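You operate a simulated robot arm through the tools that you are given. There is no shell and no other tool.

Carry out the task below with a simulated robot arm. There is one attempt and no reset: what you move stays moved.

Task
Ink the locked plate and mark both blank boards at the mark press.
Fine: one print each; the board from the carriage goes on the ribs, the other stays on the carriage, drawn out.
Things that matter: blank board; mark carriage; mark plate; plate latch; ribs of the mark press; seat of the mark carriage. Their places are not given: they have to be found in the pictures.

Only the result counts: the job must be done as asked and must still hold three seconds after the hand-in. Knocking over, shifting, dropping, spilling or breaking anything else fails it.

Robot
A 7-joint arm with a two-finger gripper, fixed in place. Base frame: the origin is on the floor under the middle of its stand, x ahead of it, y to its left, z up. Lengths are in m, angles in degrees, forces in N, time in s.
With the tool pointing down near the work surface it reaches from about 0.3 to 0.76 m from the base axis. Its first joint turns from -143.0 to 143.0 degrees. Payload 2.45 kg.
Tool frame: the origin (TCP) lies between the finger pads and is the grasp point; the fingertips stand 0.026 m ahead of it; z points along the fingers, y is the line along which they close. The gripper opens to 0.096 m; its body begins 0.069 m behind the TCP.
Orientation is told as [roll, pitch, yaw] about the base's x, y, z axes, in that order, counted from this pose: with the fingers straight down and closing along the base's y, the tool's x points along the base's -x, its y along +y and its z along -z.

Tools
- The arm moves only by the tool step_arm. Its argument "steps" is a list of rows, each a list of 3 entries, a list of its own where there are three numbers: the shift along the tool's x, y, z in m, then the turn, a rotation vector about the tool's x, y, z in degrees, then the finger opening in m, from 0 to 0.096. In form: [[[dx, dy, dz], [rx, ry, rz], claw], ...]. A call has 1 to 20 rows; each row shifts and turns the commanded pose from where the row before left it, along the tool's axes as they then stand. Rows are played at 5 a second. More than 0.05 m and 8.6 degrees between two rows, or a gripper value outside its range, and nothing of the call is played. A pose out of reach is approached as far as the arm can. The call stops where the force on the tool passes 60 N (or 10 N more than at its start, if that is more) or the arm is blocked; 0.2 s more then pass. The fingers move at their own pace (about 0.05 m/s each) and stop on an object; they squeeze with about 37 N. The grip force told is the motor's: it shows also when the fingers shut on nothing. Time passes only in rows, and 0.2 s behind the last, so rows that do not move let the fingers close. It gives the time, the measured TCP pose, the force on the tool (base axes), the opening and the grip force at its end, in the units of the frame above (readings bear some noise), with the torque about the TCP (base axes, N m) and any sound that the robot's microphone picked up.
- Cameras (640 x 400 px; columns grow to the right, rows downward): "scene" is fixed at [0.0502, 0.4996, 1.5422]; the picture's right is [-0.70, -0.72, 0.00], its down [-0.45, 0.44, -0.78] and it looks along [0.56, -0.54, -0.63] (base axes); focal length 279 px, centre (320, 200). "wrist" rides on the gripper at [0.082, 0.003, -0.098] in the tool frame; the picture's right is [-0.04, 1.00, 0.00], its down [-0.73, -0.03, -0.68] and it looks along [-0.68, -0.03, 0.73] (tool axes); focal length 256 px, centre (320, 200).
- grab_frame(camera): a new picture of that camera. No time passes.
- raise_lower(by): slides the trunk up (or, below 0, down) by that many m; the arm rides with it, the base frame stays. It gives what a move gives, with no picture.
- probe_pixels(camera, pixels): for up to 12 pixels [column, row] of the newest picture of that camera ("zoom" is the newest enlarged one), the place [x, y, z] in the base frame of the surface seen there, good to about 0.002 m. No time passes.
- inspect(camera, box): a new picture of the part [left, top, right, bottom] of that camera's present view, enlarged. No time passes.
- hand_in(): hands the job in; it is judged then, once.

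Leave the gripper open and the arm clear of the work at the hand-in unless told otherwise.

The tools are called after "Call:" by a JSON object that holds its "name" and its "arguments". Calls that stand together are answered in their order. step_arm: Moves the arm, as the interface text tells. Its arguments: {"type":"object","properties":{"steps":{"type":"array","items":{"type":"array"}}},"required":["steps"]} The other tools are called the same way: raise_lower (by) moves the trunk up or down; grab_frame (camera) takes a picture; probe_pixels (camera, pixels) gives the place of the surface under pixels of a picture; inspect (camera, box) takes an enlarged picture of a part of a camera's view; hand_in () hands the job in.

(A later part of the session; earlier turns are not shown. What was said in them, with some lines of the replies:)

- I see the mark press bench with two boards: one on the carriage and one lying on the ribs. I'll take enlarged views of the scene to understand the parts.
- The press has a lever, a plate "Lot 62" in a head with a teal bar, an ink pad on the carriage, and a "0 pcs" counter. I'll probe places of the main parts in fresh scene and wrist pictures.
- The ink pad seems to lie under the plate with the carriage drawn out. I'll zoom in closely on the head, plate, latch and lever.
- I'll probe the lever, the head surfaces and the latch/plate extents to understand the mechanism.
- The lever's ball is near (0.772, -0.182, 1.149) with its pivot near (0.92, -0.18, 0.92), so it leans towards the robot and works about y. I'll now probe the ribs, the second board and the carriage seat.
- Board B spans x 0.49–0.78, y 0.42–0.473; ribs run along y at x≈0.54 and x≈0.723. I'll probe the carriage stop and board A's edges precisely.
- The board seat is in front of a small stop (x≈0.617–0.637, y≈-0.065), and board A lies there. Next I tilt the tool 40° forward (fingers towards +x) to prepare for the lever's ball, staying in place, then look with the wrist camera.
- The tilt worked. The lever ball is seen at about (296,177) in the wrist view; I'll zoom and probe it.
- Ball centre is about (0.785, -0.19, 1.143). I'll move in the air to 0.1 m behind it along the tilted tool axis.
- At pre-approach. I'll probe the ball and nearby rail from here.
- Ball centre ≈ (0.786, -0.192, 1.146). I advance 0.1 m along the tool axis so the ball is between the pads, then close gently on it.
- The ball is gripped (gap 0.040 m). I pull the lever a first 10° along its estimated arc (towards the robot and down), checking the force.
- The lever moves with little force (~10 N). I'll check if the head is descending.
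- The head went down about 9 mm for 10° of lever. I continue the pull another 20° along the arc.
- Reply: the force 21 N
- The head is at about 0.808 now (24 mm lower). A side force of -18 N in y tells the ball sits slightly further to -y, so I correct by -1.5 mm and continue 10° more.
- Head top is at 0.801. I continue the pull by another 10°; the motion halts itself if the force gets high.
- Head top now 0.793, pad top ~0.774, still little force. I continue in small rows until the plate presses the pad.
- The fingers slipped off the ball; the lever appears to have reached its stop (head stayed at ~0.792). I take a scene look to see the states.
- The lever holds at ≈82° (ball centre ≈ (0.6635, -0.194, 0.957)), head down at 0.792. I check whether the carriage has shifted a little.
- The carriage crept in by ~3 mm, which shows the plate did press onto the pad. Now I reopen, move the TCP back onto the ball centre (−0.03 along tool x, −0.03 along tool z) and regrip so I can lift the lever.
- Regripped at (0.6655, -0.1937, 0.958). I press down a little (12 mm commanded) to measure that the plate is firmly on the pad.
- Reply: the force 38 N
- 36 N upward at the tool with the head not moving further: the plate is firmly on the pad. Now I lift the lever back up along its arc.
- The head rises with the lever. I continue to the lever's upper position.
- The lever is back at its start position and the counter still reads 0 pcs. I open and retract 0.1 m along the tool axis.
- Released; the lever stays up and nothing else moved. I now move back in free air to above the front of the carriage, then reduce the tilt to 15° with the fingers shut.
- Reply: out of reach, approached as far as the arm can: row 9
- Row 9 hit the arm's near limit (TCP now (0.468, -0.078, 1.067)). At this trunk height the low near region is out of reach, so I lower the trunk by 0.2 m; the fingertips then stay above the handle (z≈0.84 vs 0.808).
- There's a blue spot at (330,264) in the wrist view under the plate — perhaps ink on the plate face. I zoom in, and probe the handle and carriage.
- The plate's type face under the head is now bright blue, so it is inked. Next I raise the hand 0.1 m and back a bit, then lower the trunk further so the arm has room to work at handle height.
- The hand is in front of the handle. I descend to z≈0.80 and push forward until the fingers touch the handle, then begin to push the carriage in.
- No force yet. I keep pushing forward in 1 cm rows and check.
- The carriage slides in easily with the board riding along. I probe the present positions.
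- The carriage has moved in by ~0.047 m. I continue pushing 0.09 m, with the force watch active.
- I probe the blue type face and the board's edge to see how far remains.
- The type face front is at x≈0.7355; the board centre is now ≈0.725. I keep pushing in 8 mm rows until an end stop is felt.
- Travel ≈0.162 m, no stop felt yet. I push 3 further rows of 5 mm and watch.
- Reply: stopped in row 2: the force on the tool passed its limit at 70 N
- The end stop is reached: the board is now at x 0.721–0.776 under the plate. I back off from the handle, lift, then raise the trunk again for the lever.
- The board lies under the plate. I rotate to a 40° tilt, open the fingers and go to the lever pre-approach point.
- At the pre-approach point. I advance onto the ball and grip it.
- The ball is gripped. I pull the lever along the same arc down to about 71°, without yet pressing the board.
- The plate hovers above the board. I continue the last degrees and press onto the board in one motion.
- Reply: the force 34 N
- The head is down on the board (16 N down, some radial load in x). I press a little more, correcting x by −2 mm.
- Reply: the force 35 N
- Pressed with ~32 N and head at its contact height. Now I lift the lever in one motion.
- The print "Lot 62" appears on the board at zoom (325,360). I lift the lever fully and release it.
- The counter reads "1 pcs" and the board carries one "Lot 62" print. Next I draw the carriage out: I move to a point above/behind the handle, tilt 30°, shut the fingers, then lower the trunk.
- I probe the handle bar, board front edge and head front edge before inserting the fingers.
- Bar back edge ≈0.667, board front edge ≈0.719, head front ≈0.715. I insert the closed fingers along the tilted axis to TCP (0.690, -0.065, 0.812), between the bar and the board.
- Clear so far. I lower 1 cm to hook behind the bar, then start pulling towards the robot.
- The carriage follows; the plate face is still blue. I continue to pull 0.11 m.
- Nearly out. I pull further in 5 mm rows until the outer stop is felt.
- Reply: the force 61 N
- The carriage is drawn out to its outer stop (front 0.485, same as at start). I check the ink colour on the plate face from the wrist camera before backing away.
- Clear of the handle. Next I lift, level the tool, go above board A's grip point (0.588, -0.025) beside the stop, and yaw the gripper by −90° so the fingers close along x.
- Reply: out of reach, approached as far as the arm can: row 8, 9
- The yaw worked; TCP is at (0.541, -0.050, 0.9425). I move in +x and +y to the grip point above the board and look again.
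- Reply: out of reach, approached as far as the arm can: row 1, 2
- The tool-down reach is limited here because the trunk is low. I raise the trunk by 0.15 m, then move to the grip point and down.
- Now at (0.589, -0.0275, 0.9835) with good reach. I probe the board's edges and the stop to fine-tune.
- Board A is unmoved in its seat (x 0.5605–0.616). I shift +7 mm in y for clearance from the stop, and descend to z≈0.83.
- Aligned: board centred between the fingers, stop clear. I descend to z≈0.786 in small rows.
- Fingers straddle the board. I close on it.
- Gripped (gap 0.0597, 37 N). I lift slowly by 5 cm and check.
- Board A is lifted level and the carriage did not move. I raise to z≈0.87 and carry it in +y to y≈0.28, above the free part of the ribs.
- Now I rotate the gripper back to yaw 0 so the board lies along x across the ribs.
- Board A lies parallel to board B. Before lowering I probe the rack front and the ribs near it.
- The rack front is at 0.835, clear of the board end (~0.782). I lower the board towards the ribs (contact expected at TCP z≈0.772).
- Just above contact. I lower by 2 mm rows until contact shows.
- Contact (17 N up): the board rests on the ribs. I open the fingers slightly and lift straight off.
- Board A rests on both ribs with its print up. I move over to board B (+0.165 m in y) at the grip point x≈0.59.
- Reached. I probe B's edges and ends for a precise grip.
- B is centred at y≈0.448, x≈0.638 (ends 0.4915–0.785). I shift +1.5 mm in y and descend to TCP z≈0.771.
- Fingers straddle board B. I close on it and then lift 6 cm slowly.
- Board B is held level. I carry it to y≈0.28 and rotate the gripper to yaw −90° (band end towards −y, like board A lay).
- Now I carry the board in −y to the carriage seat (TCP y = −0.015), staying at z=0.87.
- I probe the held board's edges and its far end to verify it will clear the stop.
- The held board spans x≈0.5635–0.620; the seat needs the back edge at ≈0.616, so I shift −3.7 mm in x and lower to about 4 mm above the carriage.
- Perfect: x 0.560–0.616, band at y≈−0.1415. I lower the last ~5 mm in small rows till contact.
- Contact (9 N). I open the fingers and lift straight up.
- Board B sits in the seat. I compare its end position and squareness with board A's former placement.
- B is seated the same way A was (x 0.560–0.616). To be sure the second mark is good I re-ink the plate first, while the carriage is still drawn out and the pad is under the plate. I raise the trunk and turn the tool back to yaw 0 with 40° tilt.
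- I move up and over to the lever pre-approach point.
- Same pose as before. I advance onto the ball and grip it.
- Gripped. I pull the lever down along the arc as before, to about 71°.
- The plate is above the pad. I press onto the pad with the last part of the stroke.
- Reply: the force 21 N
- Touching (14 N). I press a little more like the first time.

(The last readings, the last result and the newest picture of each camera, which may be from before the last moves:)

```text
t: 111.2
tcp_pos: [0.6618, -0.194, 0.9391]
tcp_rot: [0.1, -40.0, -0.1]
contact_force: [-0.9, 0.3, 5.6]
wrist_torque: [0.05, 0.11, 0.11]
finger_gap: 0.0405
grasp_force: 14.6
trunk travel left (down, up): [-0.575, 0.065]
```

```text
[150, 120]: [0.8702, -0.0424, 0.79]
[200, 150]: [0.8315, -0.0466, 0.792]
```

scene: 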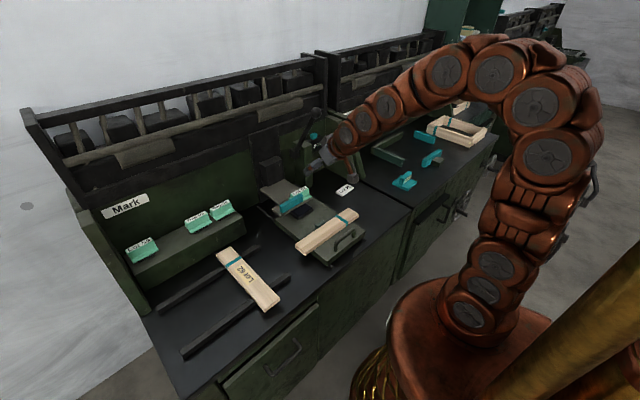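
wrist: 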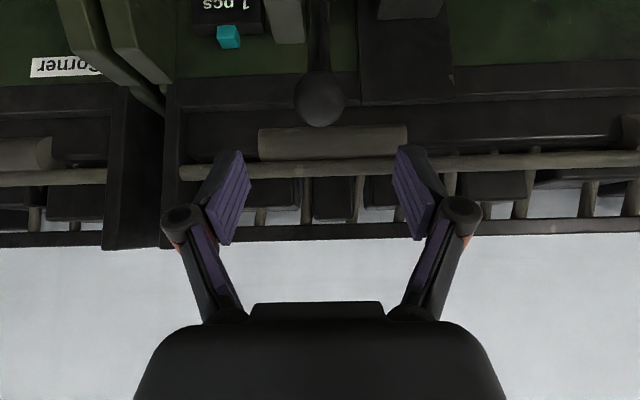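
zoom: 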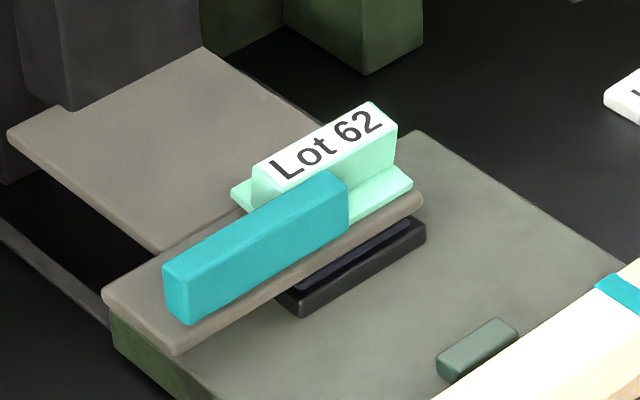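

The fingers began to slip on the ball; the plate was fully pressed on the pad though (head 0.791). I reopen, recentre on the ball and regrip.

Call:
{"name": "step_arm", "arguments": {"steps": [[[0, 0, 0], [0, 0, 0], 0.08], [[0, 0, 0], [0, 0, 0], 0.08], [[0, 0, 0], [0, 0, 0], 0.08], [[-0.0075, 0, -0.0061], [0, 0, 0], 0.08], [[-0.0075, 0, -0.0061], [0, 0, 0], 0.08]]}}

Call:
{"name": "grab_frame", "arguments": {"camera": "wrist"}}

Call:
{"name": "probe_pixels", "arguments": {"camera": "wrist", "pixels": [[320, 185], [300, 185], [340, 185], [320, 165], [320, 210]]}}

```text
t: 112.4
tcp_pos: [0.6656, -0.1938, 0.9602]
tcp_rot: [0.1, -40.1, 0.0]
contact_force: [0.0, 0.2, -0.6]
wrist_torque: [-0.03, 0.03, -0.03]
finger_gap: 0.0801
grasp_force: 0.1
trunk travel left (down, up): [-0.575, 0.065]
```

```text
taken
```

wrist: 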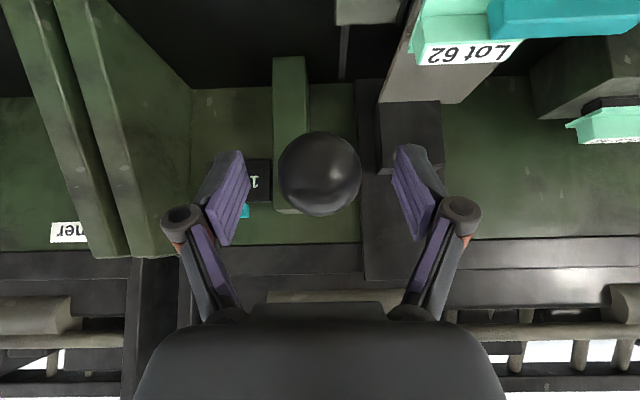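

```text
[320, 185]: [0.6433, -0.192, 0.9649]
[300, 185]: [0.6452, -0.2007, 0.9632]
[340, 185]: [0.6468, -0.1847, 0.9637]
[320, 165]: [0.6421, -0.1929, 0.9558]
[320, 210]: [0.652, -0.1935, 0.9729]
```

The ball is centred. I close and lift the lever along the arc.

Call:
{"name": "step_arm", "arguments": {"steps": [[[0.0004, 0, 0.0035], [0, 0, 0], 0.03], [[0, 0, 0], [0, 0, 0], 0.03], [[0, 0, 0], [0, 0, 0], 0.03], [[0, 0, 0], [0, 0, 0], 0.03]]}}

Call:
{"name": "step_arm", "arguments": {"steps": [[[-0.0047, 0, -0.005], [0, 0, 0], 0.03], [[-0.00838, 0, -0.00739], [0, 0, 0], 0.03], [[-0.00838, 0, -0.00739], [0, 0, 0], 0.03], [[-0.00948, 0, -0.0062], [0, 0, 0], 0.03], [[-0.00948, 0, -0.0062], [0, 0, 0], 0.03], [[-0.00997, 0, -0.0054], [0, 0, 0], 0.03], [[-0.00997, 0, -0.0054], [0, 0, 0], 0.03], [[-0.01037, 0, -0.00448], [0, 0, 0], 0.03], [[-0.01037, 0, -0.00448], [0, 0, 0], 0.03], [[-0.01076, 0, -0.00355], [0, 0, 0], 0.03], [[-0.01076, 0, -0.00355], [0, 0, 0], 0.03]]}}

Call:
{"name": "inspect", "arguments": {"camera": "scene", "box": [250, 120, 350, 220]}}

```text
t: 113.4
tcp_pos: [0.6672, -0.1933, 0.9556]
tcp_rot: [0.1, -40.1, -0.2]
contact_force: [-2.4, 2.4, 0.0]
wrist_torque: [0.0, 0.14, 0.02]
finger_gap: 0.04
grasp_force: 44.9
trunk travel left (down, up): [-0.575, 0.065]
```

```text
t: 115.8
tcp_pos: [0.707, -0.1928, 1.0685]
tcp_rot: [0.2, -40.0, -0.1]
contact_force: [-1.8, -0.8, -8.7]
wrist_torque: [-0.02, 1.31, -0.05]
finger_gap: 0.0403
grasp_force: 44.6
trunk travel left (down, up): [-0.575, 0.065]
```

```text
4.00 times, centred on (300, 170) of scene
```

zoom: 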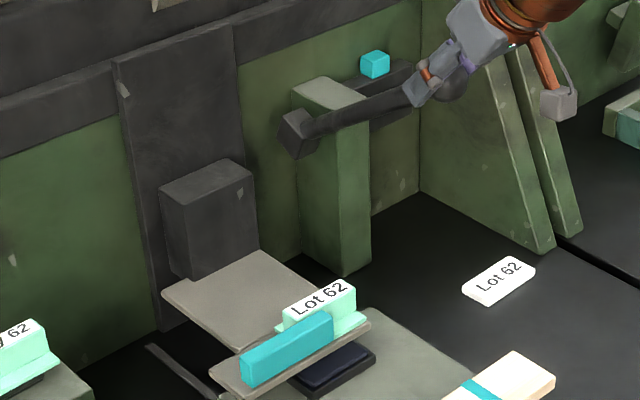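

I continue raising the lever to the top, then release and retract.

Call:
{"name": "step_arm", "arguments": {"steps": [[[-0.01103, 0, -0.0025], [0, 0, 0], 0.03], [[-0.01103, 0, -0.0023], [0, 0, 0], 0.03], [[-0.01115, 0, -0.0014], [0, 0, 0], 0.03], [[-0.01115, 0, -0.0014], [0, 0, 0], 0.03], [[-0.0113, 0, -0.0007], [0, 0, 0], 0.03], [[-0.0113, 0, -0.0003], [0, 0, 0], 0.03], [[-0.0112, 0, 0.0006], [0, 0, 0], 0.03], [[-0.011, 0, 0.0008], [0, 0, 0], 0.03], [[-0.0104, 0, 0.0013], [0, 0, 0], 0.03], [[-0.01, 0, 0.0014], [0, 0, 0], 0.03], [[0, 0, 0], [0, 0, 0], 0.08], [[0, 0, 0], [0, 0, 0], 0.08], [[0, 0, 0], [0, 0, 0], 0.08], [[0, 0, -0.025], [0, 0, 0], 0.08], [[0, 0, -0.025], [0, 0, 0], 0.08], [[0, 0, -0.025], [0, 0, 0], 0.08], [[0, 0, -0.025], [0, 0, 0], 0.08]]}}

Call:
{"name": "grab_frame", "arguments": {"camera": "wrist"}}

Call:
{"name": "grab_frame", "arguments": {"camera": "scene"}}

Call:
{"name": "inspect", "arguments": {"camera": "scene", "box": [260, 150, 380, 270]}}

```text
t: 119.4
tcp_pos: [0.7237, -0.1935, 1.2189]
tcp_rot: [0.1, -40.2, 0.0]
contact_force: [-0.2, 0.1, -0.6]
wrist_torque: [-0.03, 0.03, 0.02]
finger_gap: 0.0798
grasp_force: 0.0
trunk travel left (down, up): [-0.575, 0.065]
```

```text
taken
```

wrist: 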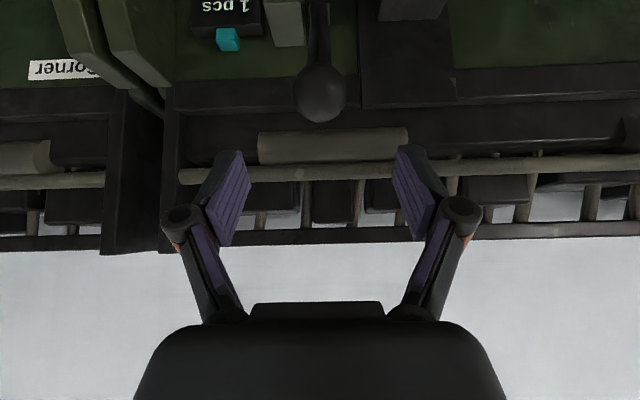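

```text
taken
```

scene: 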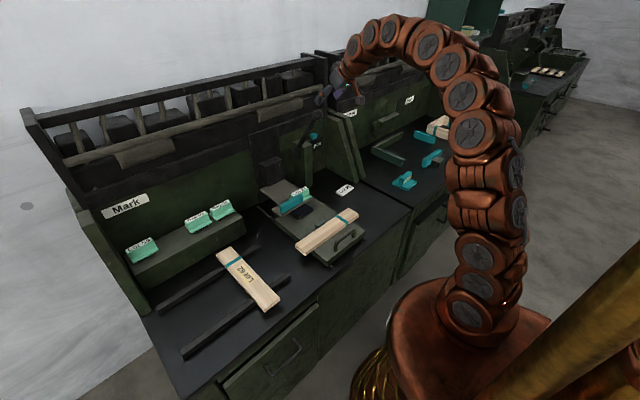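

```text
3.33 times, centred on (320, 210) of scene
```

zoom: 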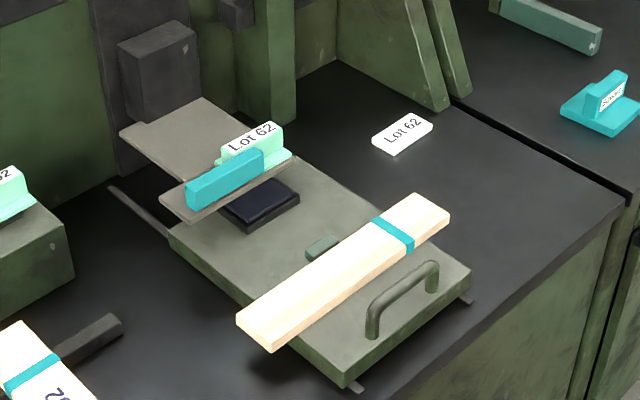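

Re-inked; counter still 1 pcs, board B still seated. I now go back over the front of the carriage, reduce tilt to 15°, shut the fingers and lower the trunk by 0.34 m.

Call:
{"name": "step_arm", "arguments": {"steps": [[[0.01348, 0.02142, -0.026], [0, 0, 0], 0.08], [[0.01348, 0.02142, -0.026], [0, 0, 0], 0.04], [[0.01348, 0.02142, -0.026], [0, 0, 0], 0.0], [[0.01348, 0.02142, -0.026], [0, 0, 0], 0.0], [[0.01348, 0.02142, -0.026], [0, 0, 0], 0.0], [[0.01348, 0.02142, -0.026], [0, 0, 0], 0.0], [[0, 0, 0], [0, 6.3, 0], 0], [[0, 0, 0], [0, 6.3, 0], 0], [[0, 0, 0], [0, 6.3, 0], 0], [[0, 0, 0], [0, 6.3, 0], 0]]}}

Call:
{"name": "raise_lower", "arguments": {"by": -0.34}}

Call:
{"name": "grab_frame", "arguments": {"camera": "wrist"}}

```text
t: 121.6
tcp_pos: [0.5621, -0.0641, 1.2861]
tcp_rot: [0.1, -14.9, 0.0]
contact_force: [-0.5, 0.9, 0.1]
wrist_torque: [-0.01, -0.02, 0.02]
finger_gap: 0.0
grasp_force: 28.0
trunk travel left (down, up): [-0.575, 0.065]
```

```text
t: 124.9
tcp_pos: [0.5626, -0.0659, 0.9455]
tcp_rot: [0.1, -14.9, -0.1]
contact_force: [-1.1, -0.6, 0.1]
wrist_torque: [-0.02, 0.0, 0.04]
finger_gap: 0.0
grasp_force: 28.5
trunk travel left (down, up): [-0.235, 0.405]
```

```text
taken
```

wrist: 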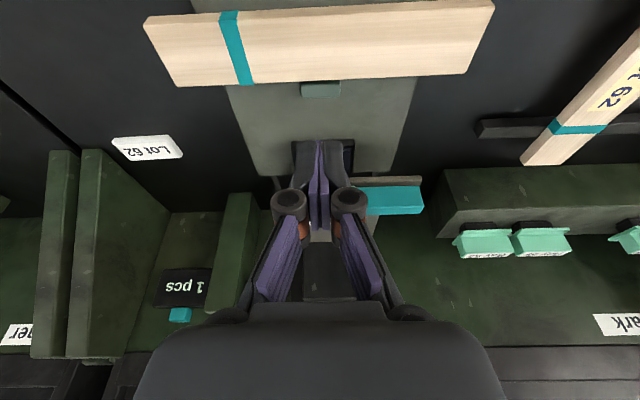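

I move back in front of the handle and down to z≈0.80 (TCP x≈0.455).

Call:
{"name": "step_arm", "arguments": {"steps": [[[0.0324, 0, 0.01725], [0, 0, 0], 0], [[0.0324, 0, 0.01725], [0, 0, 0], 0], [[0.0324, 0, 0.01725], [0, 0, 0], 0], [[0.0324, 0, 0.01725], [0, 0, 0], 0], [[0.00585, 0, 0.022], [0, 0, 0], 0], [[0.00585, 0, 0.022], [0, 0, 0], 0]]}}

Call:
{"name": "grab_frame", "arguments": {"camera": "wrist"}}

```text
t: 126.3
tcp_pos: [0.4533, -0.0653, 0.7978]
tcp_rot: [0.1, -14.9, -0.1]
contact_force: [0.4, 0.3, 0.7]
wrist_torque: [0.0, -0.02, -0.01]
finger_gap: 0.0
grasp_force: 28.3
trunk travel left (down, up): [-0.235, 0.405]
```

```text
taken
```

wrist: 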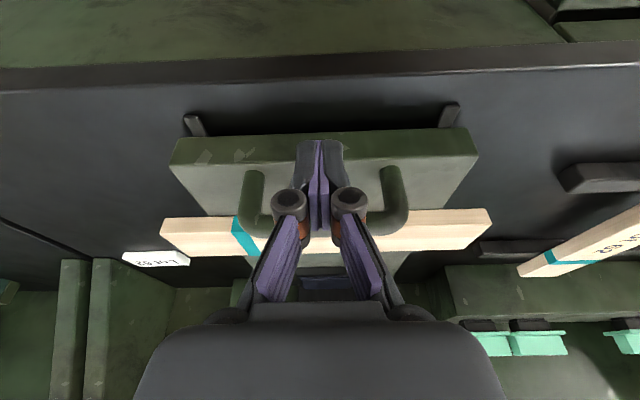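

I push the carriage in with 1 cm rows (17 rows), the same way as before.

Call:
{"name": "step_arm", "arguments": {"steps": [[[-0.0097, 0, 0.0026], [0, 0, 0], 0], [[-0.0097, 0, 0.0026], [0, 0, 0], 0], [[-0.0097, 0, 0.0026], [0, 0, 0], 0], [[-0.0097, 0, 0.0026], [0, 0, 0], 0], [[-0.0097, 0, 0.0026], [0, 0, 0], 0], [[-0.0097, 0, 0.0026], [0, 0, 0], 0], [[-0.0097, 0, 0.0026], [0, 0, 0], 0], [[-0.0097, 0, 0.0026], [0, 0, 0], 0], [[-0.0097, 0, 0.0026], [0, 0, 0], 0], [[-0.0097, 0, 0.0026], [0, 0, 0], 0], [[-0.0097, 0, 0.0026], [0, 0, 0], 0], [[-0.0097, 0, 0.0026], [0, 0, 0], 0], [[-0.0097, 0, 0.0026], [0, 0, 0], 0], [[-0.0097, 0, 0.0026], [0, 0, 0], 0], [[-0.0097, 0, 0.0026], [0, 0, 0], 0], [[-0.0097, 0, 0.0026], [0, 0, 0], 0], [[-0.0097, 0, 0.0026], [0, 0, 0], 0]]}}

Call:
{"name": "grab_frame", "arguments": {"camera": "wrist"}}

Call:
{"name": "inspect", "arguments": {"camera": "scene", "box": [230, 150, 370, 260]}}

```text
t: 129.9
tcp_pos: [0.6268, -0.0643, 0.7993]
tcp_rot: [0.0, -15.0, 0.1]
contact_force: [-0.3, -0.2, 0.0]
wrist_torque: [-0.03, -0.01, 0.0]
finger_gap: 0.0002
grasp_force: 27.9
trunk travel left (down, up): [-0.235, 0.405]
```

```text
taken
```

wrist: 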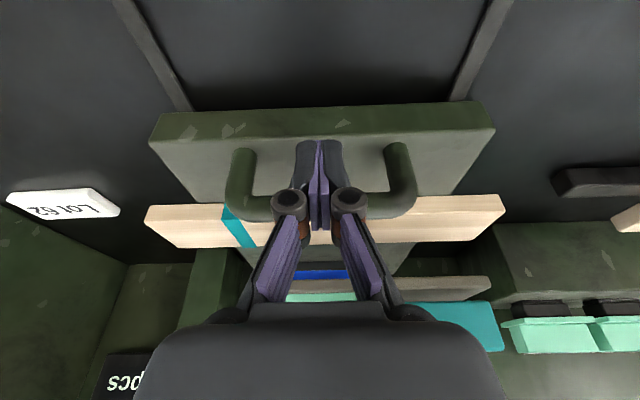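

```text
3.64 times, centred on (300, 205) of scene
```

zoom: 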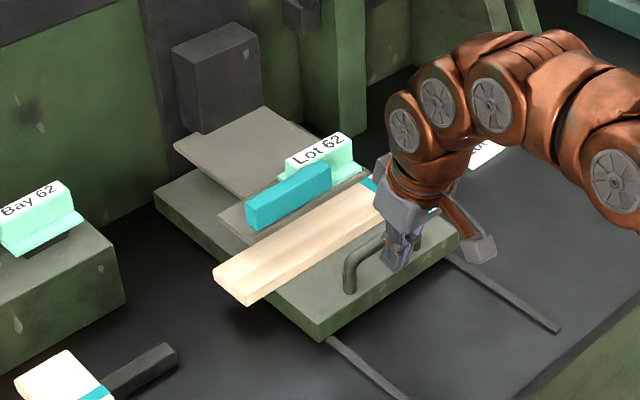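

Nearly in. I push the remaining ~14 mm in 4 mm rows until the inner stop is felt.

Call:
{"name": "step_arm", "arguments": {"steps": [[[-0.0039, 0, 0.001], [0, 0, 0], 0], [[-0.0039, 0, 0.001], [0, 0, 0], 0], [[-0.0039, 0, 0.001], [0, 0, 0], 0], [[-0.0029, 0, 0.0008], [0, 0, 0], 0], [[-0.0019, 0, 0.0005], [0, 0, 0], 0], [[-0.0019, 0, 0.0005], [0, 0, 0], 0]]}}

Call:
{"name": "inspect", "arguments": {"camera": "scene", "box": [230, 150, 370, 260]}}

Call:
{"name": "probe_pixels", "arguments": {"camera": "zoom", "pixels": [[210, 262], [235, 290], [315, 320], [340, 250], [250, 275], [165, 190]]}}

```text
t: 131.5
tcp_pos: [0.6406, -0.0651, 0.796]
tcp_rot: [0.1, -14.1, 0.0]
contact_force: [-19.9, 1.0, -2.5]
wrist_torque: [-0.16, 0.02, -0.1]
finger_gap: 0.0059
grasp_force: 28.6
trunk travel left (down, up): [-0.235, 0.405]
stopped in row 6: the force on the tool passed its limit at 62 N (the readings are from after the stop); the commanded pose is now the measured one
```

```text
3.64 times, centred on (300, 205) of scene
```

zoom: 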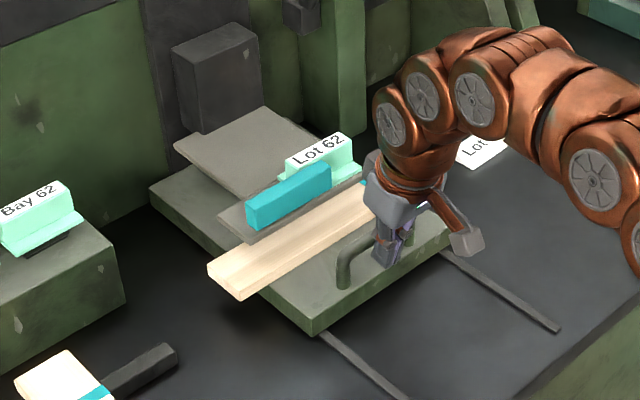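

```text
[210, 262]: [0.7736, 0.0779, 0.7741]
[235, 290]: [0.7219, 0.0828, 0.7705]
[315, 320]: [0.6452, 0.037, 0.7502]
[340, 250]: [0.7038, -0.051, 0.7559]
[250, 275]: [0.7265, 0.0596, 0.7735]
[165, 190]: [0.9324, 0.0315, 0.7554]
```

Inner stop reached, the board is in the same place as the first one was. I back off, lift, and raise the trunk.

Call:
{"name": "step_arm", "arguments": {"steps": [[[0.0146, 0, -0.0035], [0, 0, 0], 0], [[0.0146, 0, -0.0035], [0, 0, 0], 0], [[0.0027, 0, -0.0315], [0, 0, 0], 0], [[0.0027, 0, -0.0315], [0, 0, 0], 0], [[0.0027, 0, -0.0315], [0, 0, 0], 0], [[0.0027, 0, -0.0315], [0, 0, 0], 0], [[0.0027, 0, -0.0315], [0, 0, 0], 0]]}}

Call:
{"name": "raise_lower", "arguments": {"by": 0.34}}

Call:
{"name": "grab_frame", "arguments": {"camera": "scene"}}

```text
t: 133.1
tcp_pos: [0.5591, -0.0647, 0.946]
tcp_rot: [0.1, -14.4, -0.1]
contact_force: [0.4, 0.2, 0.0]
wrist_torque: [0.02, 0.04, 0.0]
finger_gap: 0.0001
grasp_force: 28.4
trunk travel left (down, up): [-0.235, 0.405]
```

```text
t: 136.4
tcp_pos: [0.5603, -0.0656, 1.2871]
tcp_rot: [0.1, -14.2, 0.0]
contact_force: [0.7, -0.3, 0.4]
wrist_torque: [0.04, -0.02, 0.0]
finger_gap: 0.0
grasp_force: 28.6
trunk travel left (down, up): [-0.575, 0.065]
```

```text
taken
```

scene: 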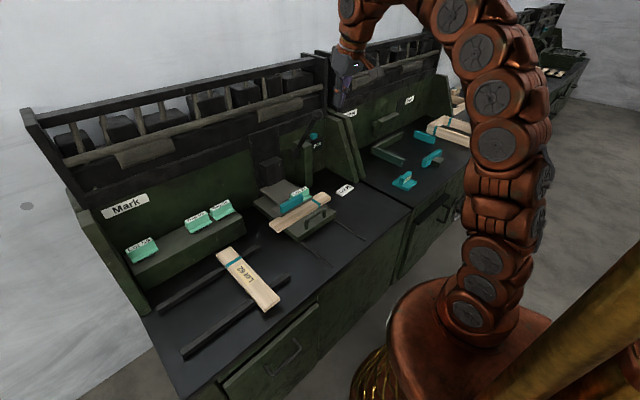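

I tilt to 40° with open fingers and go to the lever pre-approach point.

Call:
{"name": "step_arm", "arguments": {"steps": [[[0, 0, 0], [0, -6.46, 0], 0.04], [[0, 0, 0], [0, -6.46, 0], 0.08], [[0, 0, 0], [0, -6.46, 0], 0.08], [[0, 0, 0], [0, -6.46, 0], 0.08], [[-0.01383, -0.02132, 0.02545], [0, 0, 0], 0.08], [[-0.01383, -0.02132, 0.02545], [0, 0, 0], 0.08], [[-0.01383, -0.02132, 0.02545], [0, 0, 0], 0.08], [[-0.01383, -0.02132, 0.02545], [0, 0, 0], 0.08], [[-0.01383, -0.02132, 0.02545], [0, 0, 0], 0.08], [[-0.01383, -0.02132, 0.02545], [0, 0, 0], 0.08]]}}

Call:
{"name": "grab_frame", "arguments": {"camera": "wrist"}}

Call:
{"name": "probe_pixels", "arguments": {"camera": "wrist", "pixels": [[320, 105], [300, 105], [340, 105], [320, 90], [320, 122]]}}

```text
t: 138.6
tcp_pos: [0.7206, -0.1949, 1.2246]
tcp_rot: [0.2, -40.3, -0.1]
contact_force: [0.1, 0.7, 0.4]
wrist_torque: [0.01, 0.01, -0.03]
finger_gap: 0.0799
grasp_force: 0.0
trunk travel left (down, up): [-0.575, 0.065]
```

```text
taken
```

wrist: 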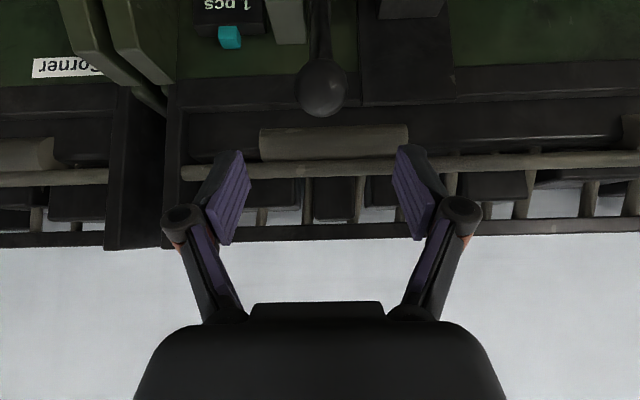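

```text
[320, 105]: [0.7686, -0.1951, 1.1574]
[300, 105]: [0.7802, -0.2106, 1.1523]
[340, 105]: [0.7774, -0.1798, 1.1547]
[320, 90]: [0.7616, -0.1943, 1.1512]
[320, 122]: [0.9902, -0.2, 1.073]
```

The ball is a few mm further out than before (centre ≈ (0.781, −0.194, 1.142)). I advance onto it and grip.

Call:
{"name": "step_arm", "arguments": {"steps": [[[0.0016, 0.0002, 0.0256], [0, 0, 0], 0.08], [[0.0016, 0.0002, 0.0256], [0, 0, 0], 0.08], [[0.0016, 0.0002, 0.0256], [0, 0, 0], 0.08], [[0.0015, 0.0002, 0.0255], [0, 0, 0], 0.08], [[0, 0, 0], [0, 0, 0], 0.03], [[0, 0, 0], [0, 0, 0], 0.03], [[0, 0, 0], [0, 0, 0], 0.03], [[0, 0, 0], [0, 0, 0], 0.03]]}}

Call:
{"name": "grab_frame", "arguments": {"camera": "wrist"}}

```text
t: 140.4
tcp_pos: [0.7823, -0.1937, 1.1411]
tcp_rot: [0.1, -40.1, 0.0]
contact_force: [-2.4, 3.9, 0.5]
wrist_torque: [0.08, 0.16, 0.06]
finger_gap: 0.04
grasp_force: 44.9
trunk travel left (down, up): [-0.575, 0.065]
```

```text
taken
```

wrist: 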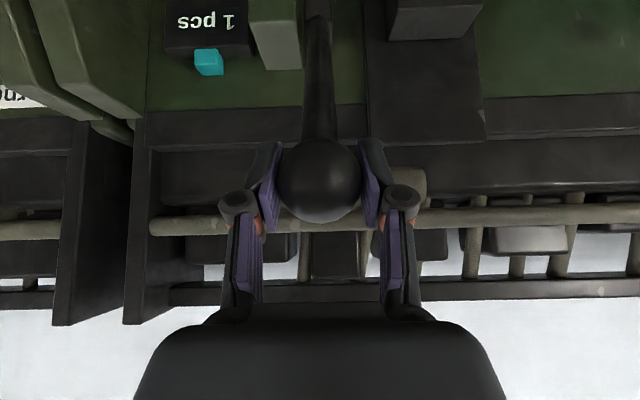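

Gripped. I pull the lever down along the arc to about 71°.

Call:
{"name": "step_arm", "arguments": {"steps": [[[0.0084, 0, -0.0006], [0, 0, 0], 0.03], [[0.0084, 0, -0.0006], [0, 0, 0], 0.03], [[0.0113, 0, -0.0004], [0, 0, 0], 0.03], [[0.0113, 0, -0.0004], [0, 0, 0], 0.03], [[0.01138, 0, 0.00057], [0, 0, 0], 0.03], [[0.01138, 0, 0.00057], [0, 0, 0], 0.03], [[0.01122, 0, 0.00162], [0, 0, 0], 0.03], [[0.01122, 0, 0.00162], [0, 0, 0], 0.03], [[0.01102, 0, 0.00263], [0, 0, 0], 0.03], [[0.01102, 0, 0.00263], [0, 0, 0], 0.03], [[0.01077, 0, 0.00356], [0, 0, 0], 0.03], [[0.01077, 0, 0.00356], [0, 0, 0], 0.03], [[0.01036, 0, 0.00449], [0, 0, 0], 0.03], [[0.01036, 0, 0.00449], [0, 0, 0], 0.03], [[0.00996, 0, 0.00541], [0, 0, 0], 0.03], [[0.00996, 0, 0.00541], [0, 0, 0], 0.03]]}}

Call:
{"name": "inspect", "arguments": {"camera": "scene", "box": [250, 150, 350, 240]}}

```text
t: 143.8
tcp_pos: [0.6742, -0.1924, 1.0046]
tcp_rot: [0.3, -40.2, -0.2]
contact_force: [8.5, -7.1, 3.7]
wrist_torque: [0.13, -1.23, 0.0]
finger_gap: 0.0401
grasp_force: 45.2
trunk travel left (down, up): [-0.575, 0.065]
```

```text
4.44 times, centred on (300, 195) of scene
```

zoom: 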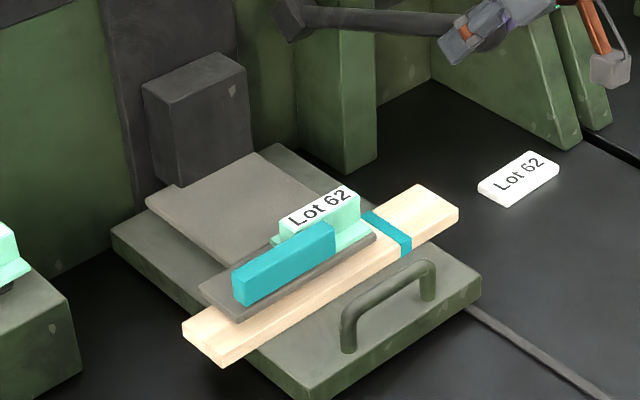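

The plate hovers over board B. I press down in one continuous motion as for the first print.

Call:
{"name": "step_arm", "arguments": {"steps": [[[0.00947, 0, 0.00622], [0, 0, 0], 0.03], [[0.00947, 0, 0.00622], [0, 0, 0], 0.03], [[0.0085, 0, 0.0073], [0, 0, 0], 0.03], [[0.0082, 0, 0.0075], [0, 0, 0], 0.03], [[0.0032, 0, 0.0038], [0, 0, 0], 0.03], [[0.0032, 0, 0.0038], [0, 0, 0], 0.03], [[0.0034, 0, 0.0024], [0, 0, 0], 0.03], [[0.002, 0, 0.0016], [0, 0, 0], 0.03]]}}

Call:
{"name": "inspect", "arguments": {"camera": "scene", "box": [260, 180, 340, 230]}}

Call:
{"name": "probe_pixels", "arguments": {"camera": "zoom", "pixels": [[150, 120], [200, 150], [250, 290]]}}

```text
t: 145.6
tcp_pos: [0.664, -0.1944, 0.9491]
tcp_rot: [0.1, -40.5, -0.1]
contact_force: [-4.4, -13.7, 36.1]
wrist_torque: [-0.09, -0.03, -0.02]
finger_gap: 0.0404
grasp_force: 44.9
trunk travel left (down, up): [-0.575, 0.065]
```

```text
8.00 times, centred on (300, 205) of scene
```

zoom: 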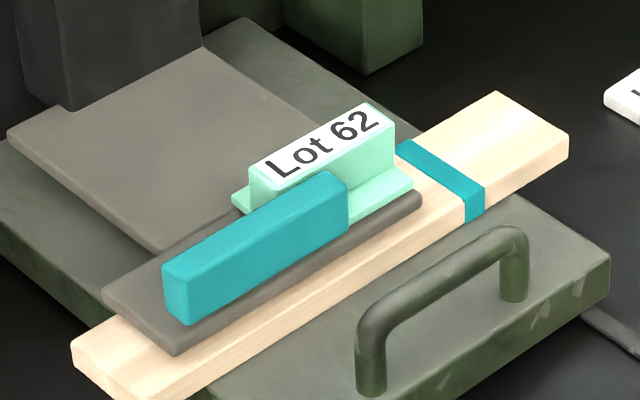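

```text
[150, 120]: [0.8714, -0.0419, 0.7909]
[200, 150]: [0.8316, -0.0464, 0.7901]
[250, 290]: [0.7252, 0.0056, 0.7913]
```

Pressed with 36 N. Now I lift the lever back along the arc.

Call:
{"name": "step_arm", "arguments": {"steps": [[[-0.0062, 0, -0.0064], [0, 0, 0], 0.03], [[-0.0062, 0, -0.0064], [0, 0, 0], 0.03], [[-0.00838, 0, -0.00739], [0, 0, 0], 0.03], [[-0.00838, 0, -0.00739], [0, 0, 0], 0.03], [[-0.00948, 0, -0.0062], [0, 0, 0], 0.03], [[-0.00948, 0, -0.0062], [0, 0, 0], 0.03], [[-0.00997, 0, -0.0054], [0, 0, 0], 0.03], [[-0.00997, 0, -0.0054], [0, 0, 0], 0.03], [[-0.01037, 0, -0.00448], [0, 0, 0], 0.03], [[-0.01037, 0, -0.00448], [0, 0, 0], 0.03], [[-0.01076, 0, -0.00355], [0, 0, 0], 0.03], [[-0.01076, 0, -0.00355], [0, 0, 0], 0.03]]}}

Call:
{"name": "inspect", "arguments": {"camera": "scene", "box": [250, 130, 350, 230]}}

```text
t: 148.2
tcp_pos: [0.706, -0.1937, 1.0656]
tcp_rot: [0.2, -40.1, -0.1]
contact_force: [3.2, -0.8, -12.2]
wrist_torque: [-0.02, 1.33, 0.06]
finger_gap: 0.0401
grasp_force: 45.2
trunk travel left (down, up): [-0.575, 0.065]
```

```text
4.00 times, centred on (300, 180) of scene
```

zoom: 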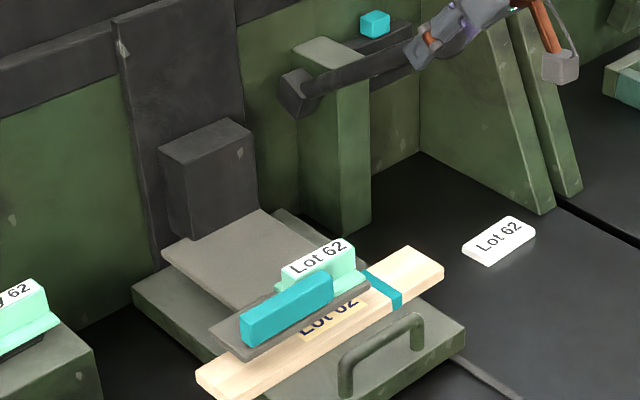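

The print is on board B. I raise the lever fully, release, and retract.

Call:
{"name": "step_arm", "arguments": {"steps": [[[-0.01103, 0, -0.00262], [0, 0, 0], 0.03], [[-0.01103, 0, -0.00262], [0, 0, 0], 0.03], [[-0.01122, 0, -0.0016], [0, 0, 0], 0.03], [[-0.01122, 0, -0.0016], [0, 0, 0], 0.03], [[-0.01167, 0, -0.0009], [0, 0, 0], 0.03], [[-0.01167, 0, -0.0009], [0, 0, 0], 0.03], [[-0.01158, 0, 0.0006], [0, 0, 0], 0.03], [[-0.0112, 0, 0.0006], [0, 0, 0], 0.03], [[-0.0108, 0, 0.001], [0, 0, 0], 0.03], [[-0.01, 0, 0.001], [0, 0, 0], 0.03], [[0, 0, 0], [0, 0, 0], 0.08], [[0, 0, 0], [0, 0, 0], 0.08], [[0, 0, 0], [0, 0, 0], 0.08], [[0, 0, -0.025], [0, 0, 0], 0.08], [[0, 0, -0.025], [0, 0, 0], 0.08], [[0, 0, -0.025], [0, 0, 0], 0.08], [[0, 0, -0.025], [0, 0, 0], 0.08]]}}

Call:
{"name": "grab_frame", "arguments": {"camera": "wrist"}}

Call:
{"name": "inspect", "arguments": {"camera": "scene", "box": [260, 180, 340, 230]}}

Call:
{"name": "grab_frame", "arguments": {"camera": "scene"}}

```text
t: 151.8
tcp_pos: [0.7222, -0.1938, 1.2229]
tcp_rot: [0.1, -40.3, -0.1]
contact_force: [0.5, -0.8, -0.3]
wrist_torque: [0.02, 0.01, 0.01]
finger_gap: 0.0801
grasp_force: 0.2
trunk travel left (down, up): [-0.575, 0.065]
```

```text
taken
```

wrist: 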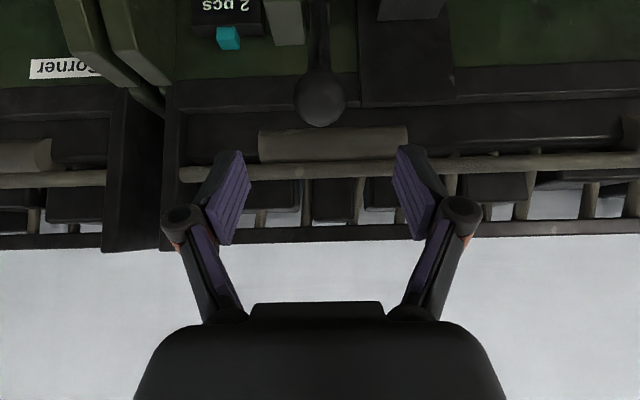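

```text
8.00 times, centred on (300, 205) of scene
```

zoom: 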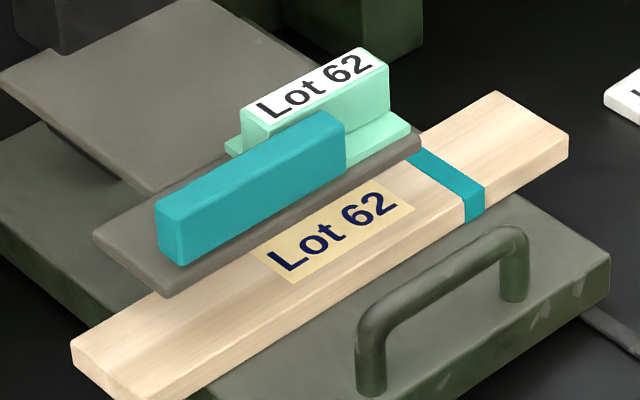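

```text
taken
```

scene: 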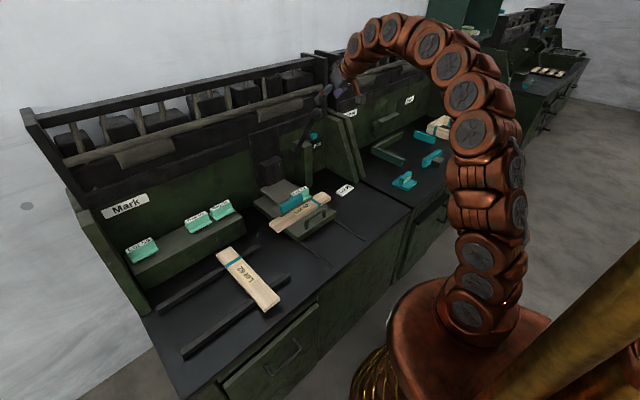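

The counter reads "2 pcs" and board B has one clear print. Now I draw the carriage out in the same way as before.

Call:
{"name": "step_arm", "arguments": {"steps": [[[0.0106, 0.0256, -0.015], [0, 0, 0], 0.05], [[0.0106, 0.0256, -0.015], [0, 0, 0], 0.02], [[0.0106, 0.0256, -0.015], [0, 0, 0], 0], [[0.0106, 0.0256, -0.015], [0, 0, 0], 0], [[0.0106, 0.0256, -0.015], [0, 0, 0], 0], [[0, 0, 0], [0, 5.2, 0], 0], [[0, 0, 0], [0, 5.2, 0], 0]]}}

Call:
{"name": "raise_lower", "arguments": {"by": -0.31}}

Call:
{"name": "grab_frame", "arguments": {"camera": "wrist"}}

Call:
{"name": "probe_pixels", "arguments": {"camera": "wrist", "pixels": [[315, 15], [315, 40], [300, 62], [400, 108], [400, 150]]}}

```text
t: 153.4
tcp_pos: [0.6319, -0.0655, 1.2455]
tcp_rot: [0.1, -29.8, -0.1]
contact_force: [0.4, 0.1, 0.2]
wrist_torque: [0.0, -0.04, 0.0]
finger_gap: 0.0
grasp_force: 28.9
trunk travel left (down, up): [-0.575, 0.065]
```

```text
t: 156.5
tcp_pos: [0.6316, -0.0652, 0.9362]
tcp_rot: [0.1, -29.8, 0.0]
contact_force: [0.9, -0.2, 0.7]
wrist_torque: [-0.02, -0.02, 0.01]
finger_gap: 0.0001
grasp_force: 28.7
trunk travel left (down, up): [-0.265, 0.375]
```

```text
taken
```

wrist: 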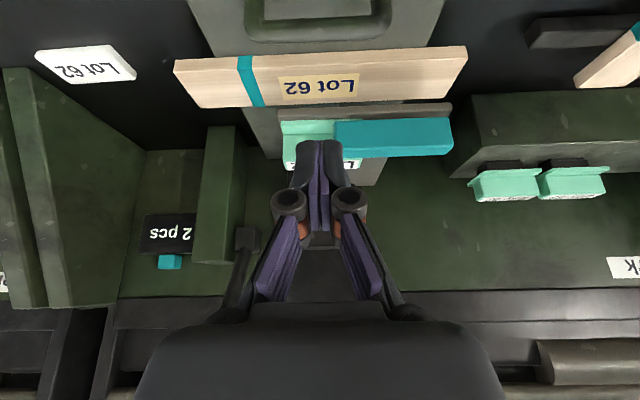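

```text
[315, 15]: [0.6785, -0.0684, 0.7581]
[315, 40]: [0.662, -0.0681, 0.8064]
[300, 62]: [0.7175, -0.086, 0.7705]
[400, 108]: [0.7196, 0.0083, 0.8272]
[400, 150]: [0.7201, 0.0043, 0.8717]
```

The handle bar is again at x≈0.653–0.667 (top (0.662, 0.806)). I insert the closed fingers behind it to TCP (0.690, −0.065, 0.812).

Call:
{"name": "step_arm", "arguments": {"steps": [[[0.011, 0, 0], [0, 0, 0], 0], [[0, 0, 0.0274], [0, 0, 0], 0], [[0, 0, 0.0274], [0, 0, 0], 0], [[0, 0, 0.0274], [0, 0, 0], 0], [[0, 0, 0.0273], [0, 0, 0], 0], [[0, 0, 0.0273], [0, 0, 0], 0]]}}

Call:
{"name": "grab_frame", "arguments": {"camera": "wrist"}}

```text
t: 157.9
tcp_pos: [0.6901, -0.0646, 0.8122]
tcp_rot: [0.1, -29.8, -0.1]
contact_force: [0.6, -0.1, 0.5]
wrist_torque: [-0.02, 0.02, -0.01]
finger_gap: 0.0001
grasp_force: 28.7
trunk travel left (down, up): [-0.265, 0.375]
```

```text
taken
```

wrist: 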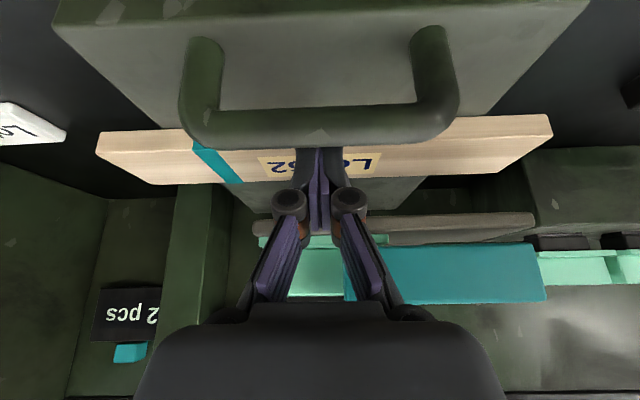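

The fingers are behind the bar. I lower 1 cm and pull the carriage out 0.15 m in 1 cm rows.

Call:
{"name": "step_arm", "arguments": {"steps": [[[0.005, 0, 0.0087], [0, 0, 0], 0], [[0.00868, 0, -0.00497], [0, 0, 0], 0], [[0.00868, 0, -0.00497], [0, 0, 0], 0], [[0.00868, 0, -0.00497], [0, 0, 0], 0], [[0.00868, 0, -0.00497], [0, 0, 0], 0], [[0.00868, 0, -0.00497], [0, 0, 0], 0], [[0.00868, 0, -0.00497], [0, 0, 0], 0], [[0.00868, 0, -0.00497], [0, 0, 0], 0], [[0.00868, 0, -0.00497], [0, 0, 0], 0], [[0.00868, 0, -0.00497], [0, 0, 0], 0], [[0.00868, 0, -0.00497], [0, 0, 0], 0], [[0.00868, 0, -0.00497], [0, 0, 0], 0], [[0.00868, 0, -0.00497], [0, 0, 0], 0], [[0.00868, 0, -0.00497], [0, 0, 0], 0], [[0.00868, 0, -0.00497], [0, 0, 0], 0], [[0.00868, 0, -0.00497], [0, 0, 0], 0]]}}

Call:
{"name": "grab_frame", "arguments": {"camera": "wrist"}}

Call:
{"name": "inspect", "arguments": {"camera": "scene", "box": [260, 170, 400, 280]}}

```text
t: 161.3
tcp_pos: [0.5401, -0.0661, 0.8007]
tcp_rot: [0.1, -29.7, 0.1]
contact_force: [0.1, -0.7, -0.4]
wrist_torque: [-0.03, 0.03, 0.03]
finger_gap: 0.0001
grasp_force: 28.6
trunk travel left (down, up): [-0.265, 0.375]
```

```text
taken
```

wrist: 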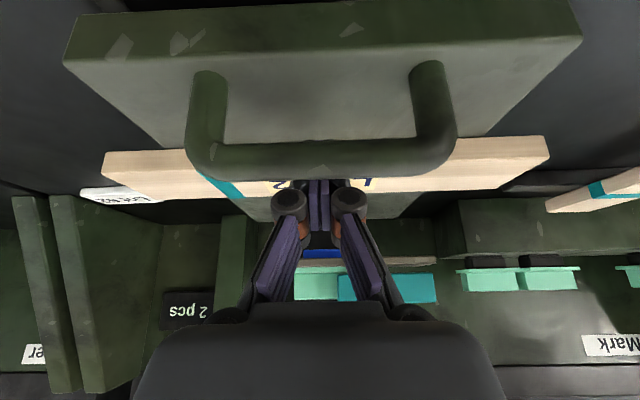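

```text
3.64 times, centred on (330, 225) of scene
```

zoom: 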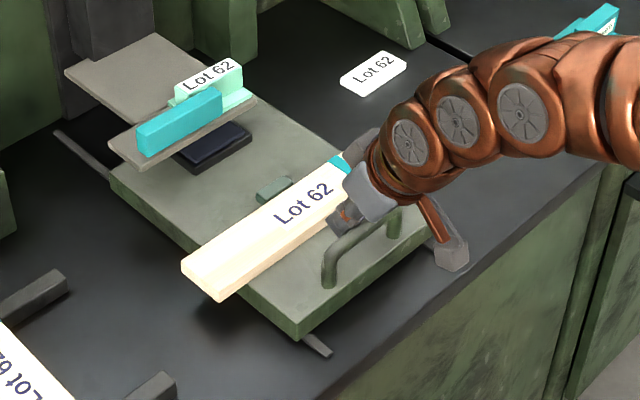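

Almost out. I pull the last ~2 cm to the outer stop in 5 mm rows.

Call:
{"name": "step_arm", "arguments": {"steps": [[[0.00434, 0, -0.0025], [0, 0, 0], 0], [[0.00434, 0, -0.0025], [0, 0, 0], 0], [[0.00434, 0, -0.0025], [0, 0, 0], 0], [[0.00434, 0, -0.0025], [0, 0, 0], 0], [[0.00434, 0, -0.0025], [0, 0, 0], 0]]}}

Call:
{"name": "inspect", "arguments": {"camera": "scene", "box": [260, 170, 400, 280]}}

Call:
{"name": "probe_pixels", "arguments": {"camera": "zoom", "pixels": [[195, 270], [215, 300], [310, 340], [280, 195], [220, 150]]}}

```text
t: 162.5
tcp_pos: [0.5188, -0.0659, 0.8045]
tcp_rot: [0.0, -30.2, -0.1]
contact_force: [52.7, -1.4, 9.7]
wrist_torque: [0.29, -0.04, 0.19]
finger_gap: 0.006
grasp_force: 28.6
trunk travel left (down, up): [-0.265, 0.375]
```

```text
3.64 times, centred on (330, 225) of scene
```

zoom: 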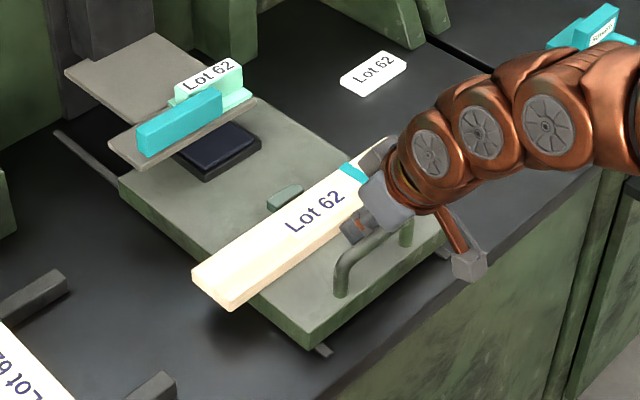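

```text
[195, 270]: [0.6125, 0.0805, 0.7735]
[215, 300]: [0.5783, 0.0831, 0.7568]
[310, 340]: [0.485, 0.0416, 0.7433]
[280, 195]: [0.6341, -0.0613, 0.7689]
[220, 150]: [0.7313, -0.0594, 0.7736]
```

Outer stop reached (52 N, front at 0.485). I ease off, withdraw the fingers along their axis and lift clear.

Call:
{"name": "step_arm", "arguments": {"steps": [[[-0.0052, 0, 0.003], [0, 0, 0], 0], [[-0.0052, 0, 0.003], [0, 0, 0], 0], [[0, 0, -0.03], [0, 0, 0], 0], [[0, 0, -0.03], [0, 0, 0], 0], [[0, 0, -0.03], [0, 0, 0], 0]]}}

Call:
{"name": "raise_lower", "arguments": {"by": 0.3}}

Call:
{"name": "grab_frame", "arguments": {"camera": "scene"}}

Call:
{"name": "grab_frame", "arguments": {"camera": "wrist"}}

Call:
{"name": "inspect", "arguments": {"camera": "scene", "box": [260, 150, 380, 270]}}

Call:
{"name": "inspect", "arguments": {"camera": "scene", "box": [120, 200, 320, 360]}}

```text
t: 163.7
tcp_pos: [0.481, -0.0661, 0.8792]
tcp_rot: [0.1, -29.7, -0.2]
contact_force: [0.4, -0.2, 0.4]
wrist_torque: [0.02, -0.01, 0.02]
finger_gap: 0.0
grasp_force: 28.7
trunk travel left (down, up): [-0.265, 0.375]
```

```text
t: 166.7
tcp_pos: [0.4818, -0.0654, 1.1793]
tcp_rot: [0.1, -29.8, -0.1]
contact_force: [0.6, 0.2, -0.6]
wrist_torque: [-0.02, -0.02, 0.0]
finger_gap: 0.0001
grasp_force: 28.4
trunk travel left (down, up): [-0.565, 0.075]
```

```text
taken
```

scene: 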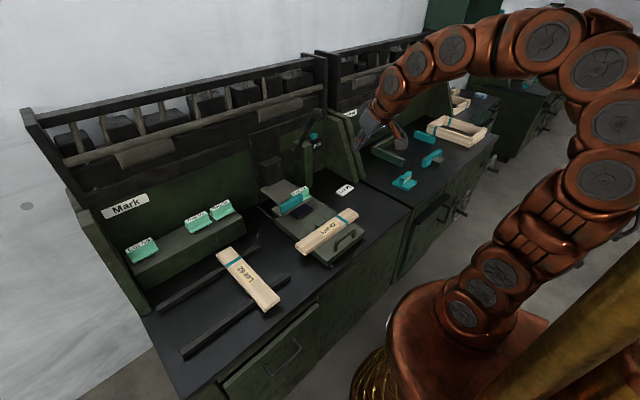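

```text
taken
```

wrist: 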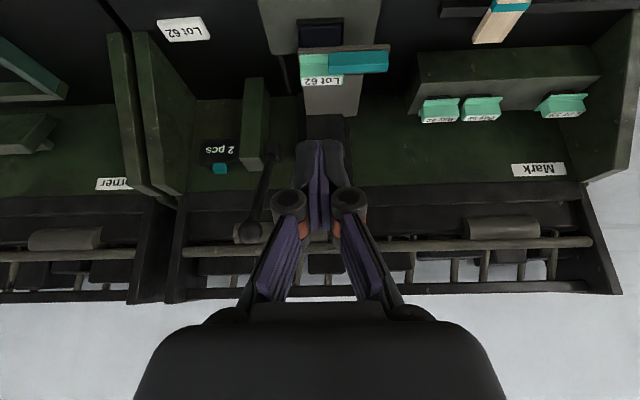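

```text
3.33 times, centred on (320, 210) of scene
```

zoom: 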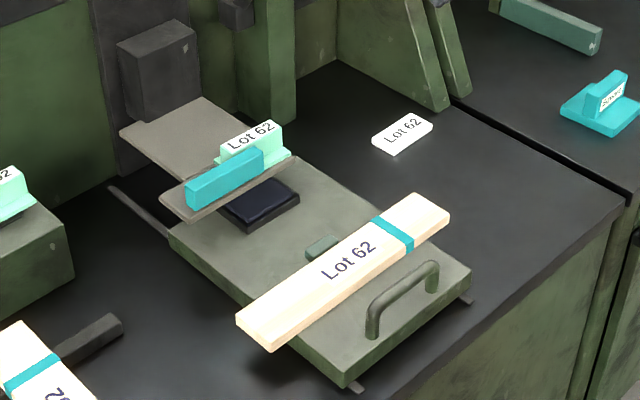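

```text
2.50 times, centred on (220, 280) of scene
```

zoom: 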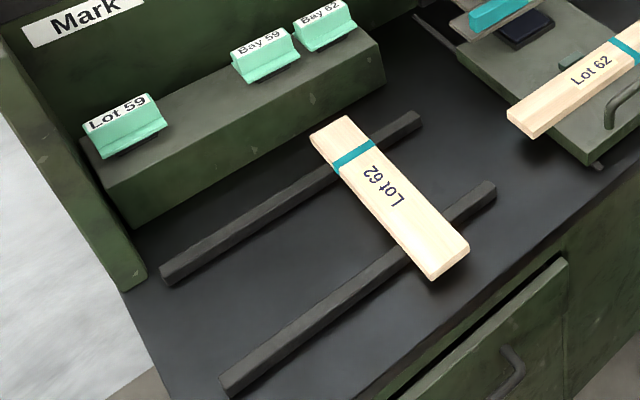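

Everything looks as asked: board A with one print on the ribs, board B with one print on the drawn-out carriage, counter 2 pcs. I open the gripper, clear in the air, and let some time pass while checking that all holds still.

Call:
{"name": "step_arm", "arguments": {"steps": [[[0, 0, 0], [0, 0, 0], 0.09], [[0, 0, 0], [0, 0, 0], 0.09], [[0, 0, 0], [0, 0, 0], 0.09], [[0, 0, 0], [0, 0, 0], 0.09], [[0, 0, 0], [0, 0, 0], 0.09], [[0, 0, 0], [0, 0, 0], 0.09]]}}

Call:
{"name": "inspect", "arguments": {"camera": "scene", "box": [280, 195, 370, 275]}}

Call:
{"name": "probe_pixels", "arguments": {"camera": "zoom", "pixels": [[515, 185], [330, 345], [300, 150], [215, 292], [170, 255], [420, 195]]}}

Call:
{"name": "inspect", "arguments": {"camera": "scene", "box": [250, 100, 350, 220]}}

```text
t: 168.1
tcp_pos: [0.4814, -0.0667, 1.1797]
tcp_rot: [0.2, -29.7, -0.2]
contact_force: [0.2, -0.3, 0.1]
wrist_torque: [0.04, -0.02, 0.07]
finger_gap: 0.0899
grasp_force: 0.0
trunk travel left (down, up): [-0.565, 0.075]
```

```text
5.00 times, centred on (325, 235) of scene
```

zoom: 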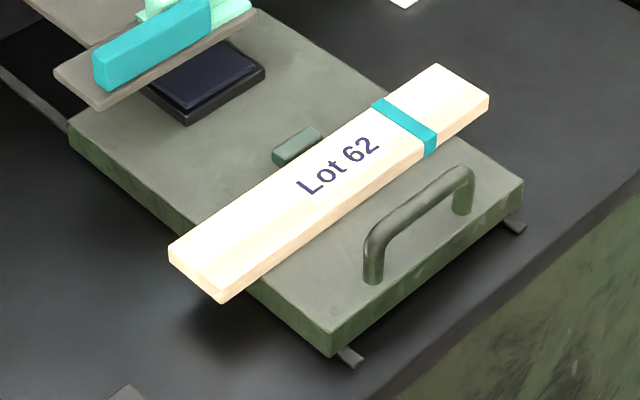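

```text
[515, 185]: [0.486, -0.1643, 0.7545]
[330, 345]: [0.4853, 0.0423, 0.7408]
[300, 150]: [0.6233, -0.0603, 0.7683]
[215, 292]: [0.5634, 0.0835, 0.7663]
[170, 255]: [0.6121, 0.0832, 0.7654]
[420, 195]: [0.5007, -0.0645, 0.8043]
```

```text
3.33 times, centred on (300, 160) of scene
```

zoom: 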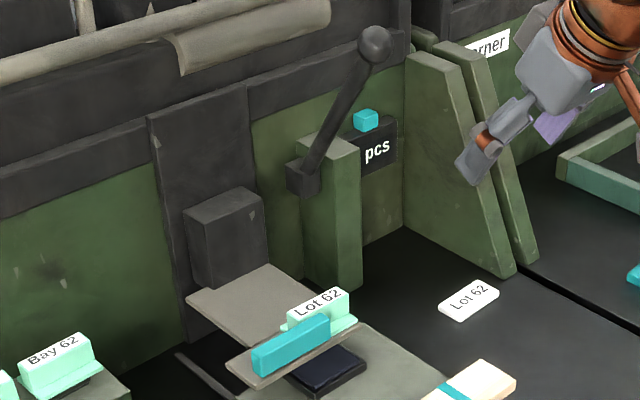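

The carriage is fully drawn out (front at 0.485). Board B lies in its seat with one print, and board A lies on the ribs with one print. The lever and head are up, the plate is still locked, the gripper is open and the arm is clear. I hand in the job.

Call:
{"name": "hand_in", "arguments": {}}

```text
The job is handed in.
```

The job is handed in; no verdict has come back yet. Both boards carry one "Lot 62" print each, and the press counter reads 2 pcs.

- **Boards:** the board from the carriage now lies across both ribs with its print up. The other board sits in the carriage seat, and the carriage is drawn out to its outer stop.
- **Inking:** I inked the plate twice, once before each print. After the first print the plate face still looked blue. I couldn't tell whether it held enough ink for the second, so I inked it again while the pad was under it. Inking did not add to the counter.
- **Press:** the plate is still locked under its latch, the head and lever are up, and I saw nothing else on the bench shift.
- **Arm:** the gripper is open and the arm is clear of the work.

The fingers slipped on the lever ball at the bottom of both inking strokes. Both times the plate was already down on the pad, and I regripped before lifting.
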